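You operate a simulated robot arm through the tools that you are given. There is no shell and no other tool. Be economical: measure what you need, move in short steps, check, and stop when the job is done.

Carry out the task below with a simulated robot arm. There is one attempt and no reset: what you move stays moved.

TASK
Put one of the small blue cans from the top of the long steel bench on top of the pink can there.
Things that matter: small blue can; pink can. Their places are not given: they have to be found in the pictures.

It is judged by the outcome, as a careful person would: the job done as asked, and still so three seconds after it is handed in. It fails if anything else is knocked over, pushed out of place, dropped, spilled or broken.

THE ROBOT
A 6-joint arm with a two-finger parallel gripper, fixed in place. Base frame: the origin is at the foot of the arm, x ahead of it, y to its left, z up; the work surface is at about z = 0. Lengths are in mm, angles in rad, forces in N, time in s.
With the tool pointing down near the work surface it reaches from about 140 to 580 mm from the base axis. Its first joint turns from -1.152 to 1.152 rad. Payload 2.1 kg.
Tool frame: the origin (TCP) lies between the finger pads and is the grasp point; the fingertips stand 30 mm ahead of it; z points along the fingers, y is the line along which they close. The gripper opens to 94 mm. The fingers are 28 mm wide and 10 mm thick; the gripper's body (50 by 96 mm) begins 55 mm behind the TCP.
Orientation is that of the tool frame in the base frame, as a unit quaternion [w, x, y, z]. With the fingers straight down and closing along the base's y, the tool's x points along the base's -x, its y along +y and its z along -z.

THE INTERFACE
- The arm moves only by the tool apply_moves. Its argument "increments" is a list of rows, each a list of 5 numbers: the gripper command, from -1 (shut) to 1 (fully open), values between in proportion, then the shift along the tool's x, y, z in mm, then the turn about the tool's z in rad. In form: [[grip, x, y, z, twist], ...]. A call has 1 to 10 rows; each row shifts and turns the commanded pose from where the row before left it, along the tool's axes as they then stand. A row lasts 0.2 s, in which the tool goes at most 50 mm and 0.15 rad; a call with a longer step from one row to the next is refused whole, and so is a gripper value outside its range. A pose out of reach is approached as far as the arm can. The call stops where the force on the tool passes 40 N (or 10 N more than at its start, if that is more) or the arm is blocked; 0.2 s more then pass. The fingers move at their own pace (about 72 mm/s each) and stop on an object; they squeeze with about 33 N. The grip force told is the motor's: it shows also when the fingers shut on nothing. Time passes only in rows, and 0.2 s behind the last, so rows that do not move let the fingers close. It gives the time, the measured TCP pose, the force on the tool (base axes), the opening and the grip force at its end, in the units of the frame above (readings bear some noise), and new pictures: "views" is both (left out), scene, wrist or none.
- Cameras (640 x 400 px; columns grow to the right, rows downward): "scene" is fixed at [53.7, -365.4, 498.5]; the picture's right is [0.81, -0.58, 0.00], its down [-0.25, -0.35, -0.90] and it looks along [0.53, 0.73, -0.43] (base axes); focal length 214 px, centre (320, 200). "wrist" rides on the gripper at [-37, 0, -58] in the tool frame; the picture's right is [0.00, -1.00, 0.00], its down [0.97, 0.00, -0.24] and it looks along [0.24, 0.00, 0.97] (tool axes); focal length 218 px, centre (320, 200).
- measure_at(camera, pixels): for up to 12 pixels [column, row] of the newest picture of that camera ("zoom" is the newest enlarged one), the place [x, y, z] in the base frame of the surface seen there, good to about 2 mm. No time passes.
- inspect(camera, box): a new picture of the part [left, top, right, bottom] of that camera's present view, enlarged. No time passes.
- sign_off(): hands the job in; it is judged then, once.

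Work in short steps. Measure before you move; look again where a grasp or a placing could have gone wrong, and mend it. You have 60 turns and 100 pictures in all, the two below and enlarged ones among them. Open the gripper and draw the arm clear of the work before you hand the job in, unless the task says otherwise; then end with one line.

The tools are called after "Request:" as name(argument=value, ...) on one line, values as JSON. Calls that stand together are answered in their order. apply_moves: Moves the arm, as the interface text tells. Its arguments: {"type":"object","properties":{"increments":{"type":"array"},"views":{"type":"string","enum":["both","scene","wrist","none"]}},"required":["increments"]} The other tools are called the same way: measure_at (camera, pixels) gives the place of the surface under pixels of a picture; inspect (camera, box) takes an enlarged picture of a part of a camera's view; sign_off () hands the job in.

At the start:

```text
t: 0.0
ee_pos: [334.5, -37.3, 433.5]
orientation: [0.001, 0.0, 1.0, 0.0]
force: [-0.1, -0.5, 0.0]
grip_width: 94.0
grasp_force: 0.1
```

scene: 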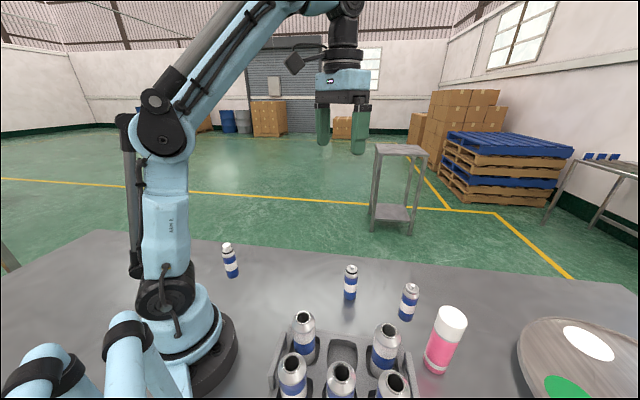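
wrist: 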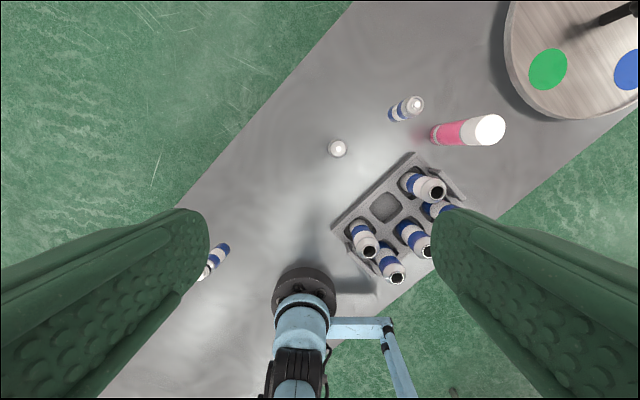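

I see three small blue cans standing free (scene ~(230,260), (350,283), (408,302)) and the pink can with white lid (445,340). I enlarge and measure them.

Request:
inspect(camera="scene", box=[320, 240, 480, 400])

Request:
measure_at(camera="scene", pixels=[[227, 245], [233, 275], [351, 268], [349, 298], [410, 287], [405, 317], [453, 315], [453, 308], [433, 368], [370, 330]])

Request:
measure_at(camera="wrist", pixels=[[337, 149], [416, 104], [490, 130], [480, 130], [500, 130], [490, 118], [490, 142]])

```text
2.50 times, centred on (400, 320) of scene
```

zoom: 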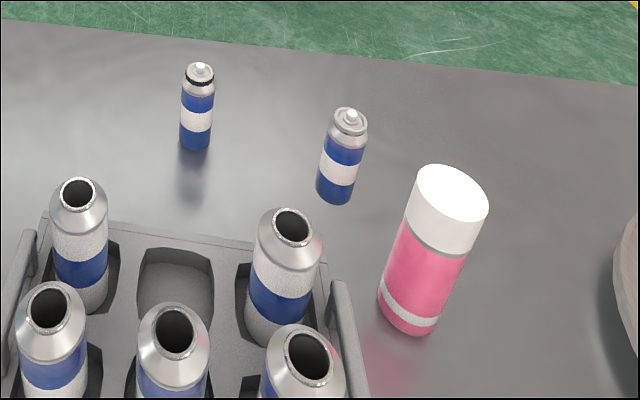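

```text
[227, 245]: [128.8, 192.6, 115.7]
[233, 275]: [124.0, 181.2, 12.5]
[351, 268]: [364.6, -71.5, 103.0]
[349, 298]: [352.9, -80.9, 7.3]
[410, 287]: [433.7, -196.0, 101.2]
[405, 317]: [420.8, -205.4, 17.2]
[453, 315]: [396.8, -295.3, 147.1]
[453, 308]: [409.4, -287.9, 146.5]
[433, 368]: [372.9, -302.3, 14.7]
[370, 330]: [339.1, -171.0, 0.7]
```

```text
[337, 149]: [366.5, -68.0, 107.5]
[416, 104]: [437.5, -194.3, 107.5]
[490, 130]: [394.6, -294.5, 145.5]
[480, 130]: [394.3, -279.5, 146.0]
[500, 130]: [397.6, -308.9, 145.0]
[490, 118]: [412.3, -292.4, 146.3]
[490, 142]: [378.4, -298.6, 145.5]
```

Small can 2 has its top centre near (366,-68,107) and stands free; the pink can's top is near (395,-294,146). I go above small can 2 and look again with the wrist camera.

Request:
apply_moves(increments=[[1, -16, -15, 40, 0], [0.5, -15.5, -15.7, 40, 0], [0.5, 0, 0, 45, 0], [0.5, 0, 0, 45, 0], [0.5, 0, 0, 0, 0]])

Request:
measure_at(camera="scene", pixels=[[304, 318], [385, 330]])

```text
t: 1.2
ee_pos: [365.1, -71.8, 264.2]
orientation: [0.0, 0.0, 1.0, 0.0]
force: [-0.5, -0.2, -1.0]
grip_width: 70.3
grasp_force: 0.0
```

scene: 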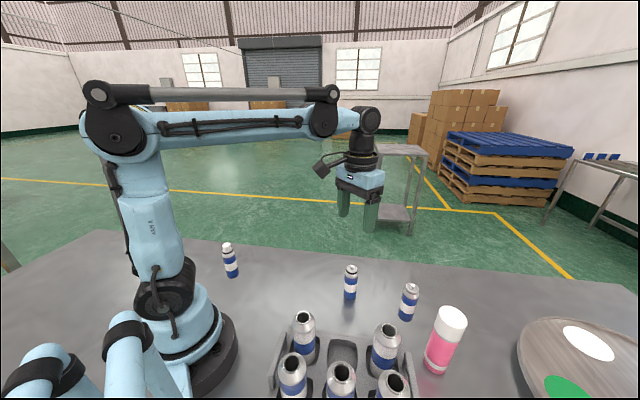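
wrist: 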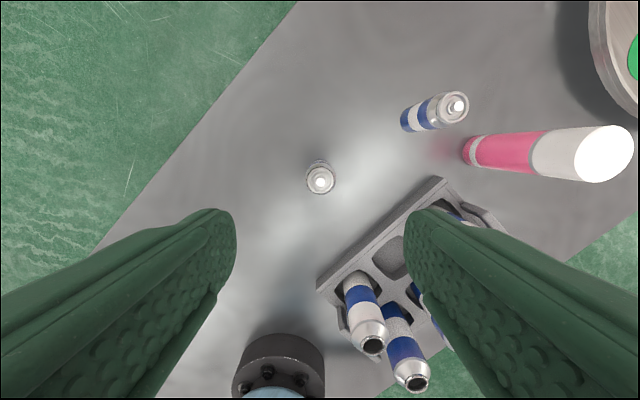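

```text
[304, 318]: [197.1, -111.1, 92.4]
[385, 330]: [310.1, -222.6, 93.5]
```

The can's top is at wrist (320,180). I enlarge it for a precise centre, and the pink can too.

Request:
measure_at(camera="wrist", pixels=[[320, 182], [308, 180], [332, 180], [320, 168], [320, 191], [580, 150], [632, 150], [603, 128], [603, 180], [603, 153]])

Request:
inspect(camera="wrist", box=[280, 155, 360, 205])

Request:
apply_moves(increments=[[0.5, 0, 0, 0, 0]], views="none")

```text
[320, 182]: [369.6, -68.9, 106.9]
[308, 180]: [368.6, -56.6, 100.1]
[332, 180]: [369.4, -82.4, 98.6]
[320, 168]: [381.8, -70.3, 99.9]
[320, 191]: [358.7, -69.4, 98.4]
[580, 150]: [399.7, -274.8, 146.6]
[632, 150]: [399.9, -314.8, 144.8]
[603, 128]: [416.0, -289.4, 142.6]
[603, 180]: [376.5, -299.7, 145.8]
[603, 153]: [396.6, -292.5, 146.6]
```

```text
8.00 times, centred on (320, 180) of wrist
```

zoom: 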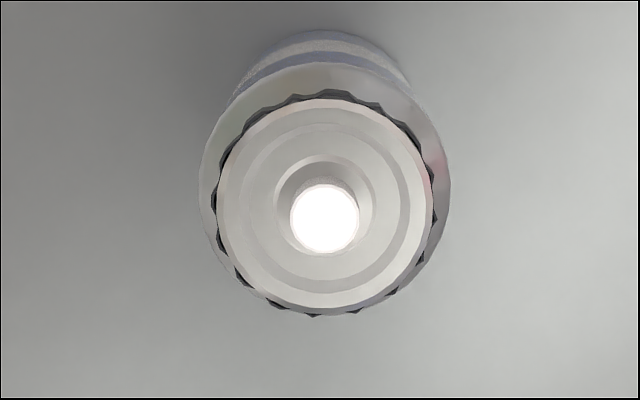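

```text
t: 1.6
ee_pos: [366.3, -70.7, 266.3]
orientation: [0.001, 0.0, 1.0, 0.0]
force: [-0.6, 0.2, 0.2]
grip_width: 70.4
grasp_force: 0.1
```

Can 2 is centred at about (368.5,-69.5), diameter ~30. I shift 2 mm and descend to TCP z ≈ 70.

Request:
apply_moves(increments=[[0.5, -2, 1.5, 40, 0], [0.5, 0, 0, 40, 0], [0.5, 0, 0, 40, 0], [0.5, 0, 0, 40, 0], [0.5, 0, 0, 20, 0], [0.5, 0, 0, 15, 0], [0.5, 0, 0, 0, 0]])

```text
t: 3.2
ee_pos: [365.8, -66.7, 68.6]
orientation: [0.001, 0.0, 1.0, 0.0]
force: [-0.1, 0.0, -0.6]
grip_width: 70.7
grasp_force: 0.1
```

scene: 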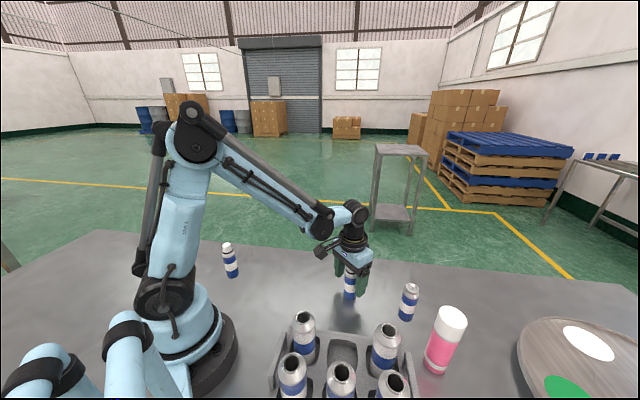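
wrist: 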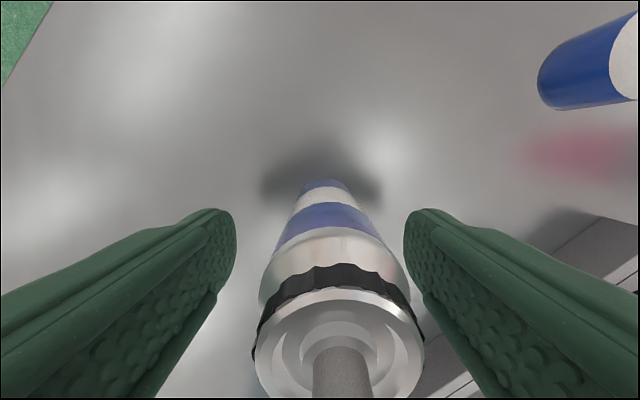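

The can is between the fingers but a little right of centre (col ~338); I shift about 2.5 mm toward it and then close.

Request:
apply_moves(increments=[[0.5, -2, -2.5, 0, 0], [0.5, 0, 0, 0, 0], [0.1, 0, 0, 0, 0], [-0.1, 0, 0, 0, 0], [-0.25, 0, 0, 0, 0], [-1, 0, 0, 0, 0], [-1, 0, 0, 0, 0], [-1, 0, 0, 0, 0]])

```text
t: 5.0
ee_pos: [370.0, -69.5, 69.8]
orientation: [0.001, 0.0, 1.0, -0.001]
force: [0.0, -0.7, 0.0]
grip_width: 33.9
grasp_force: 33.5
```

scene: 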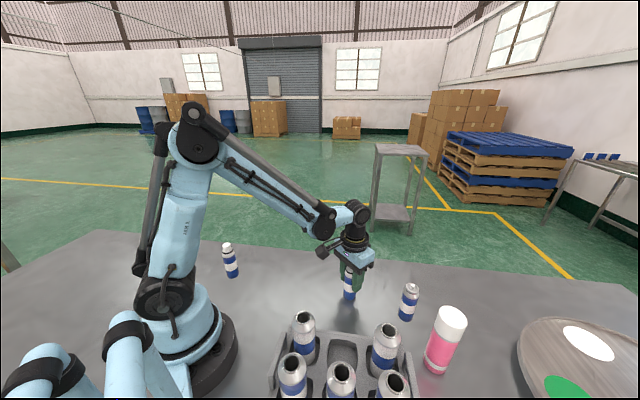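
wrist: 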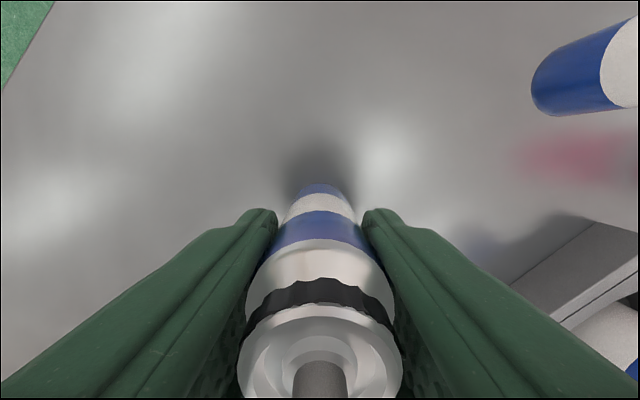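

The can is held (33.9 mm, 33 N). I lift straight up by 190 mm.

Request:
apply_moves(increments=[[-1, 0, 0, -20, 0], [-1, 0, 0, -40, 0], [-1, 0, 0, -40, 0], [-1, 0, 0, -40, 0], [-1, 0, 0, -40, 0], [-1, 0, 0, -20, 0], [-1, 0, 0, 0, 0]])

```text
t: 6.6
ee_pos: [371.9, -71.4, 268.3]
orientation: [0.001, -0.001, 1.0, 0.0]
force: [0.3, -0.5, -0.6]
grip_width: 33.5
grasp_force: 33.5
```

scene: 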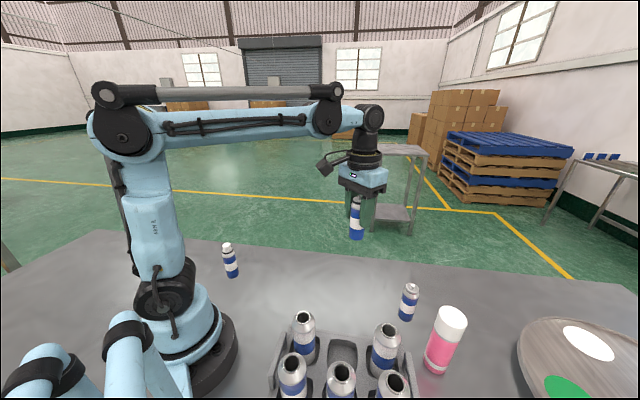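
wrist: 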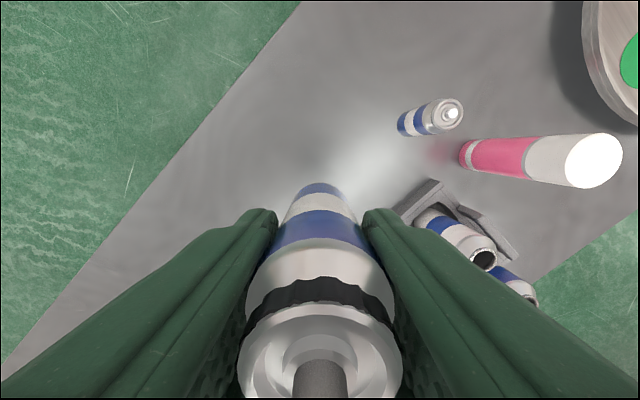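

Lifted well. I measure the pink can's top rim precisely with enlargement.

Request:
inspect(camera="scene", box=[416, 290, 496, 340])

```text
8.00 times, centred on (456, 315) of scene
```

zoom: 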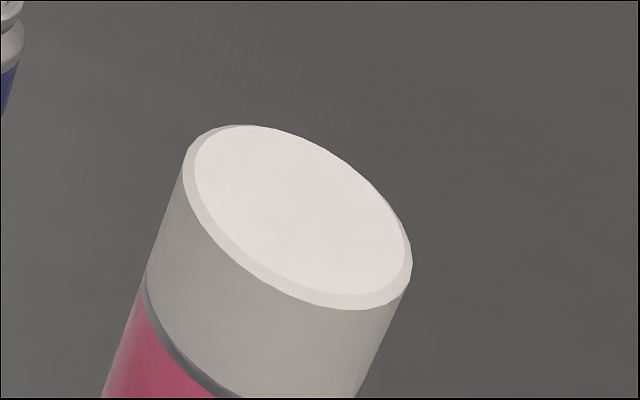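

Request:
measure_at(camera="zoom", pixels=[[200, 165], [404, 255], [240, 130], [350, 293], [225, 235], [375, 180], [300, 210], [310, 140], [290, 282]])

```text
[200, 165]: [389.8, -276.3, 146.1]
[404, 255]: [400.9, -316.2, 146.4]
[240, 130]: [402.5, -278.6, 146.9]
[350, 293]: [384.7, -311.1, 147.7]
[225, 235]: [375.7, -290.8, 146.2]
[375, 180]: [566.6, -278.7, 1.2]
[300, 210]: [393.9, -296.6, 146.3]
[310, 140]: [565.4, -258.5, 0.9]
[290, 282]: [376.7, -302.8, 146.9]
```

The top centre is about (395,-295.5,146.5), radius ~21. I carry the can over it at the present height.

Request:
apply_moves(increments=[[-1, -2, -20, 0, 0], [-1, -4, -35, 0, 0], [-1, -4, -40, 0, 0], [-1, -4, -40, 0, 0], [-1, -4, -40, 0, 0], [-1, -4, -30, 0, 0], [-1, -3, -20, 0, 0], [-1, 0, 0, 0, 0], [-1, 0, 0, 0, 0]])

```text
t: 8.6
ee_pos: [399.5, -294.9, 267.0]
orientation: [0.001, 0.0, 1.0, 0.0]
force: [1.1, -0.5, -0.3]
grip_width: 33.9
grasp_force: 33.1
```

scene: 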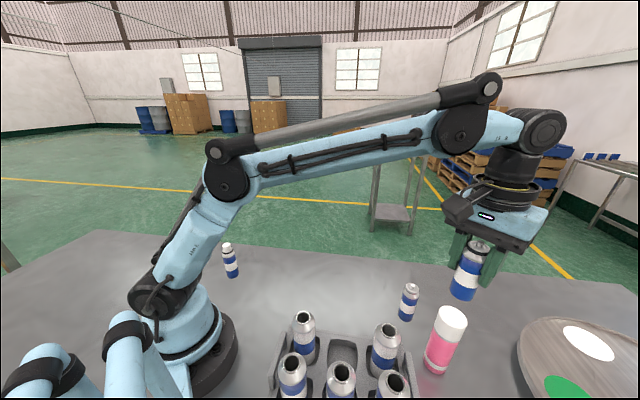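
wrist: 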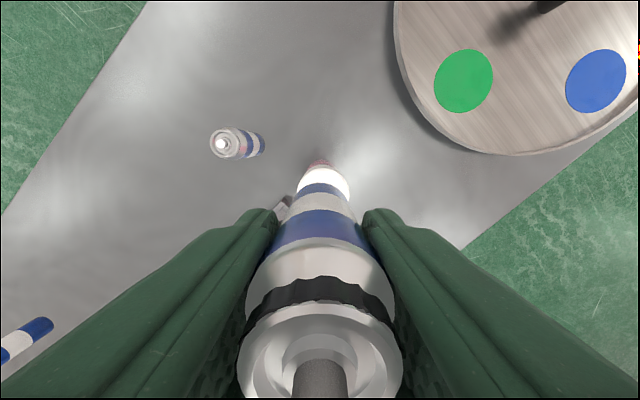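

Both cans appear aligned. I go down to about 10 mm above contact (TCP z ≈ 227), then check the alignment in the enlarged scene.

Request:
apply_moves(increments=[[-1, 0, 0, 20, 0], [-1, 0, 0, 20, 0], [-1, 0, 0, 0, 0], [-1, 0, 0, 0, 0]], views="wrist")

Request:
inspect(camera="scene", box=[400, 240, 528, 320])

Request:
inspect(camera="wrist", box=[256, 140, 384, 220])

```text
t: 9.6
ee_pos: [397.8, -295.0, 225.9]
orientation: [0.001, 0.0, 1.0, 0.0]
force: [0.1, -0.2, -1.4]
grip_width: 33.7
grasp_force: 32.7
```

wrist: 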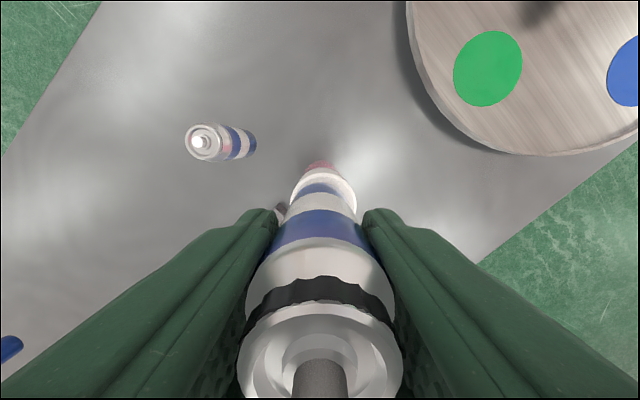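

```text
5.00 times, centred on (464, 280) of scene
```

zoom: 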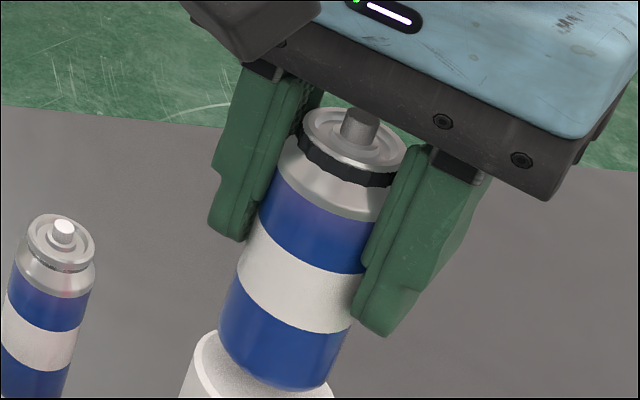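

```text
5.00 times, centred on (320, 180) of wrist
```

zoom: 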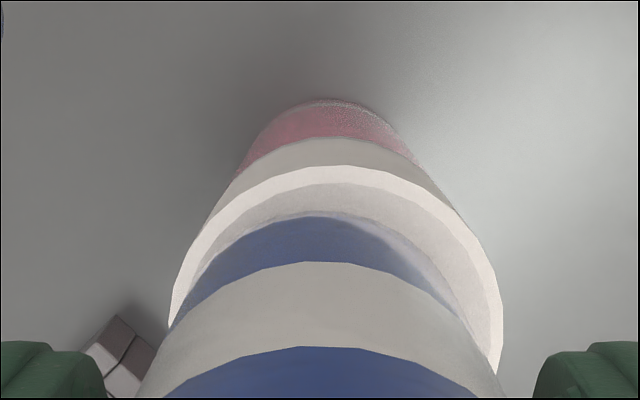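

The held can is ~2 mm off: TCP x reads ~398 vs 395, and in the wrist zoom the pink can sits slightly right (−y). I correct by 2.5 mm in −x and 1.5 mm in −y, lower 6 mm and check.

Request:
apply_moves(increments=[[-1, 2.5, -1.5, 0, 0], [-1, 0, 0, 6, 0], [-1, 0, 0, 0, 0], [-1, 0, 0, 0, 0]], views="none")

Request:
inspect(camera="scene", box=[416, 270, 496, 320])

Request:
inspect(camera="wrist", box=[256, 140, 384, 220])

```text
t: 10.6
ee_pos: [395.9, -296.7, 219.9]
orientation: [0.0, -0.001, 1.0, 0.0]
force: [-0.5, -0.2, -1.0]
grip_width: 33.6
grasp_force: 32.9
```

```text
8.00 times, centred on (456, 295) of scene
```

zoom: 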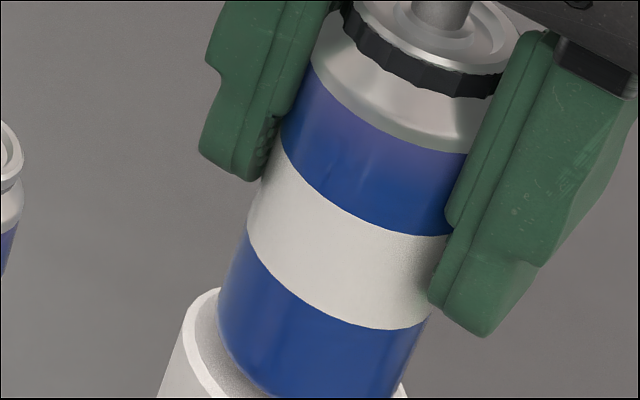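

```text
5.00 times, centred on (320, 180) of wrist
```

zoom: 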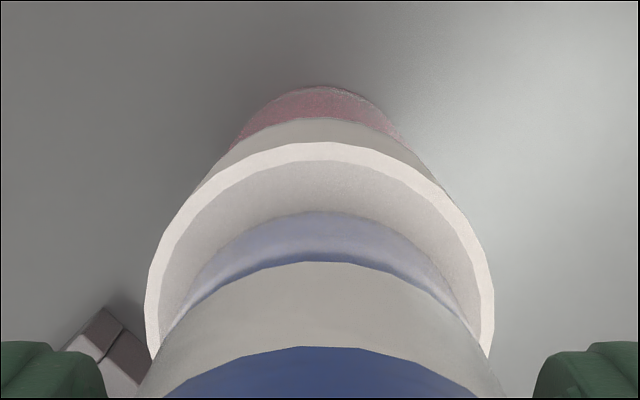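

It is now centred sideways; fore-aft it is within ~2 mm. I nudge 1 mm forward and lower gently until contact.

Request:
apply_moves(increments=[[-1, -1, 0, 1.5, 0], [-1, 0, 0, 1, 0], [-1, 0, 0, 0.5, 0], [-1, 0, 0, 0, 0]], views="none")

Request:
inspect(camera="scene", box=[416, 280, 496, 330])

```text
t: 11.6
ee_pos: [395.7, -296.7, 219.1]
orientation: [0.001, 0.0, 1.0, 0.0]
force: [0.0, 0.6, -0.9]
grip_width: 33.7
grasp_force: 33.4
```

```text
8.00 times, centred on (456, 305) of scene
```

zoom: 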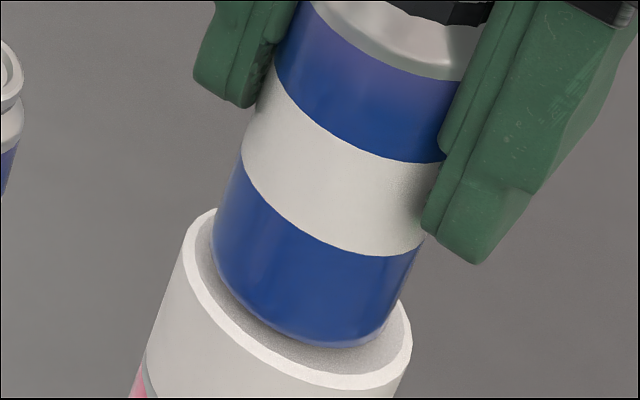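

Well centred, almost touching and no contact force yet. I lower in small steps, watching the force.

Request:
apply_moves(increments=[[-1, 0, 0, 0.7, 0], [-1, 0, 0, 0.7, 0], [-1, 0, 0, 0, 0]], views="none")

Request:
inspect(camera="scene", box=[416, 280, 496, 330])

```text
t: 12.4
ee_pos: [393.9, -296.5, 216.8]
orientation: [0.001, -0.001, 1.0, 0.0]
force: [0.9, -0.1, 0.0]
grip_width: 33.9
grasp_force: 33.2
```

```text
8.00 times, centred on (456, 305) of scene
```

zoom: 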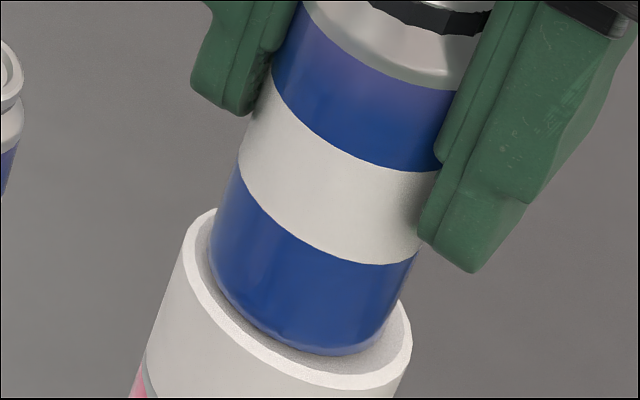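

Still no force; I continue in 0.7 mm steps.

Request:
apply_moves(increments=[[-1, 0, 0, 0.6, 0], [-1, 0, 0, 0, 0]], views="none")

Request:
inspect(camera="scene", box=[416, 280, 496, 330])

Request:
inspect(camera="wrist", box=[256, 140, 384, 220])

```text
t: 13.0
ee_pos: [393.9, -295.7, 216.5]
orientation: [0.001, -0.001, 1.0, 0.0]
force: [0.6, -0.6, -0.3]
grip_width: 33.8
grasp_force: 33.6
```

```text
8.00 times, centred on (456, 305) of scene
```

zoom: 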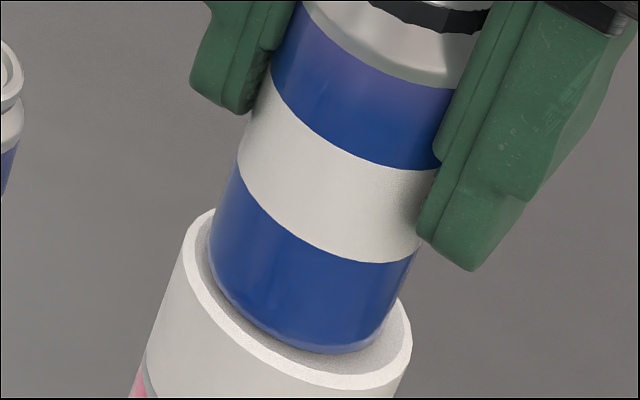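

```text
5.00 times, centred on (320, 180) of wrist
```

zoom: 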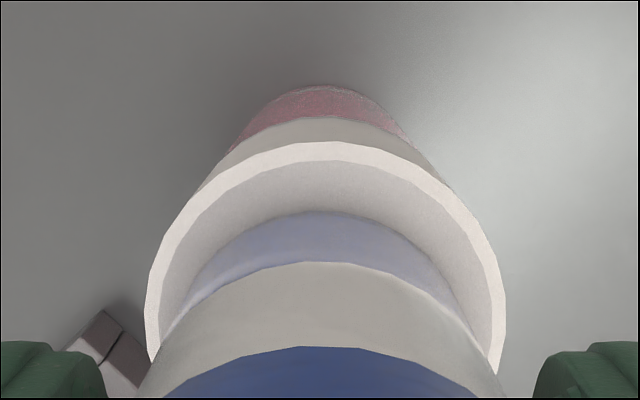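

I cannot tell the gap for sure; I measure points on the can's bottom edge and the pink top.

Request:
inspect(camera="scene", box=[434, 300, 474, 325])

```text
16.00 times, centred on (454, 312) of scene
```

zoom: 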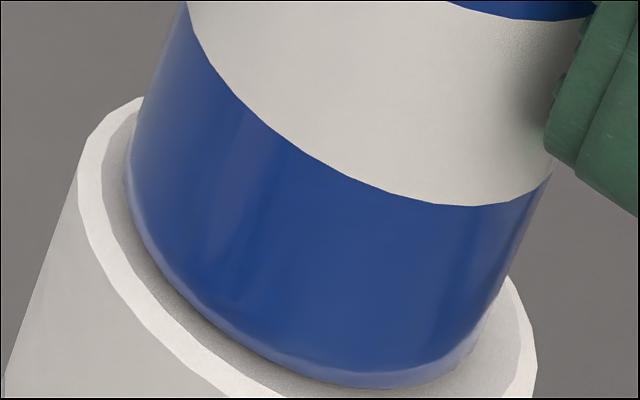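

Request:
measure_at(camera="zoom", pixels=[[350, 377], [260, 343], [180, 285], [350, 365], [170, 310], [230, 362], [112, 160], [136, 215]])

```text
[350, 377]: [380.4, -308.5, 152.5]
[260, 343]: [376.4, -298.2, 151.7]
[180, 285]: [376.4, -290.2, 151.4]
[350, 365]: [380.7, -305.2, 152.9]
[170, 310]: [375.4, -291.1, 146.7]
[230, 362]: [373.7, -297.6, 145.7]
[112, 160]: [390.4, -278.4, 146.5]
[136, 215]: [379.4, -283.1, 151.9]
```

The can's bottom edge is at z ≈ 151, top of pink at 146.5: gap ~4 mm; the can centre is ~x 393. I shift 2 mm forward and lower 3 mm.

Request:
apply_moves(increments=[[-1, -2, 0, 0, 0], [-1, 0, 0, 1, 0], [-1, 0, 0, 1, 0], [-1, 0, 0, 1, 0], [-1, 0, 0, 0, 0]], views="none")

Request:
inspect(camera="scene", box=[434, 300, 474, 325])

Request:
measure_at(camera="zoom", pixels=[[350, 377], [260, 343], [180, 285], [350, 385], [260, 353]])

```text
t: 14.2
ee_pos: [396.3, -297.2, 214.5]
orientation: [0.001, 0.0, 1.0, 0.0]
force: [0.3, 0.4, 23.9]
grip_width: 33.8
grasp_force: 33.2
```

```text
16.00 times, centred on (454, 312) of scene
```

zoom: 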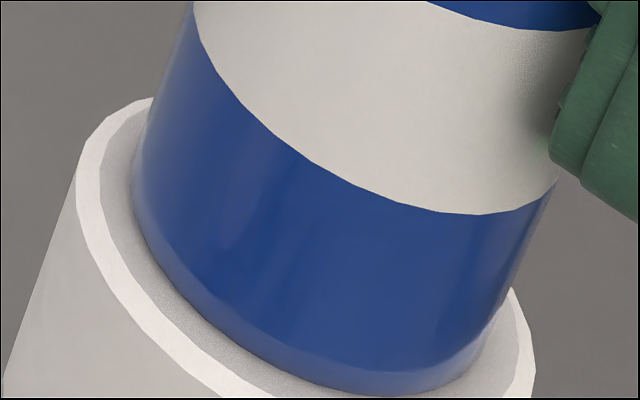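

```text
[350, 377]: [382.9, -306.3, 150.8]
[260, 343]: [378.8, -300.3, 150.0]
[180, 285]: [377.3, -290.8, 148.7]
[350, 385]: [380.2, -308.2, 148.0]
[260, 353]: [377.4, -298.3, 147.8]
```

Contact made (24 N). I ease up 1 mm to lessen the load and check the force.

Request:
apply_moves(increments=[[-1, 0, 0, -0.8, 0], [-1, 0, 0, 0, 0]], views="none")

```text
t: 14.8
ee_pos: [396.1, -296.6, 213.1]
orientation: [0.001, 0.0, 1.0, 0.0]
force: [0.9, -1.0, 25.6]
grip_width: 33.5
grasp_force: 33.2
```

Request:
apply_moves(increments=[[-1, 0, 0, -0.8, 0], [-1, 0, 0, 0, 0]], views="none")

```text
t: 15.4
ee_pos: [395.7, -296.9, 214.3]
orientation: [0.001, -0.001, 1.0, 0.0]
force: [0.7, -0.3, 0.1]
grip_width: 33.9
grasp_force: 33.1
```

Load is gone with at most a fraction of a mm gap. I open gradually.

Request:
apply_moves(increments=[[-0.3, 0, 0, 0.3, 0], [-0.25, 0, 0, 0, 0], [-0.15, 0, 0, 0, 0], [0, 0, 0, 0, 0], [0.2, 0, 0, 0, 0], [0.5, 0, 0, 0, 0], [0.5, 0, 0, 0, 0]])

```text
t: 17.0
ee_pos: [396.1, -295.9, 215.4]
orientation: [0.0, -0.001, 1.0, -0.001]
force: [0.8, 0.2, -0.2]
grip_width: 70.5
grasp_force: 0.1
```

scene: 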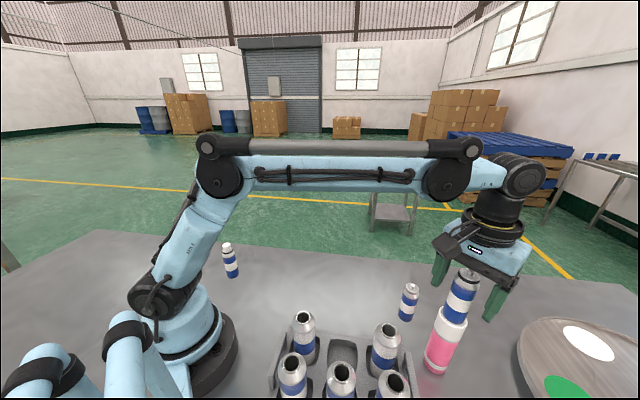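
wrist: 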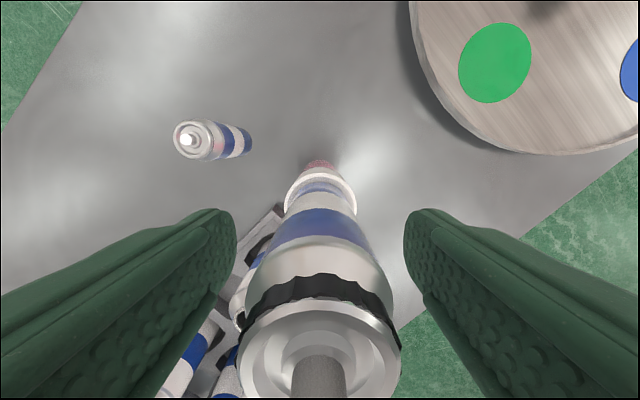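

The can stands on the pink can, clear of both fingers. I draw straight up.

Request:
apply_moves(increments=[[0.5, 0, 0, -15, 0], [0.5, 0, 0, -30, 0], [0.5, 0, 0, -40, 0], [0.5, 0, 0, -40, 0], [0.5, 0, 0, -20, 0], [0.5, 15, 30, 0, 0], [0.5, 15, 40, 0, 0], [0.5, 15, 40, 0, 0], [0.5, 0, 0, 0, 0]])

Request:
inspect(camera="scene", box=[384, 250, 512, 380])

```text
t: 19.0
ee_pos: [331.9, -170.5, 338.4]
orientation: [0.002, -0.001, 1.0, 0.0]
force: [-0.1, -0.2, 0.2]
grip_width: 70.8
grasp_force: 0.0
out of reach, approached as far as the arm can: row 4, 5
```

scene: 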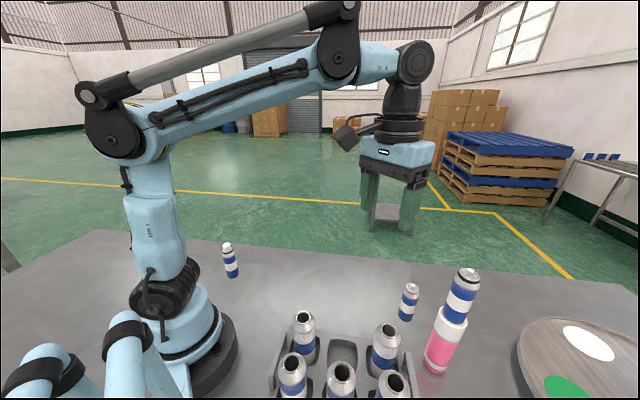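
wrist: 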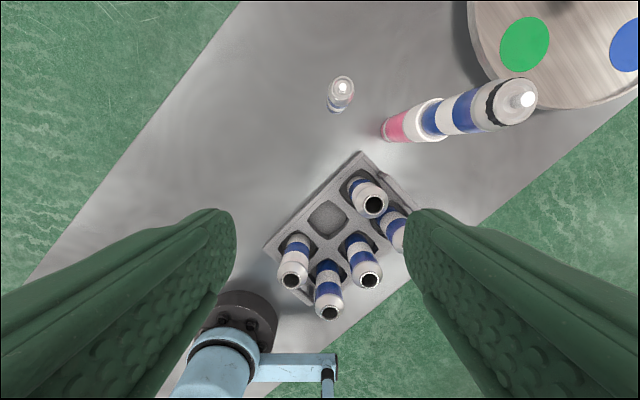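

```text
3.08 times, centred on (448, 315) of scene
```

zoom: 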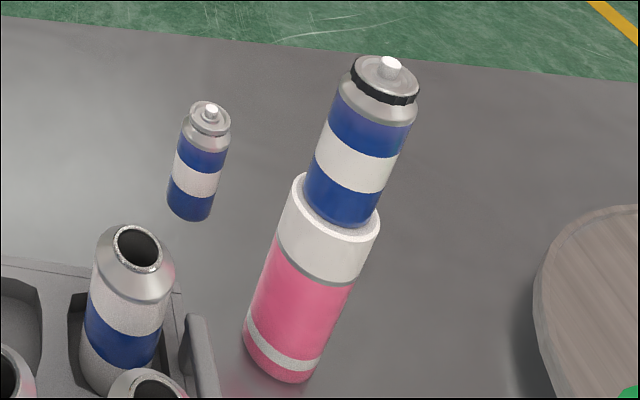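

The stack stands straight, nothing else has moved, and the arm is clear with the gripper open, so I hand it in.

Request:
sign_off()

```text
The job is handed in.
```

One small blue can now stands upright on top of the pink can; the last pictures before hand-in showed the stack steady and everything else in place.
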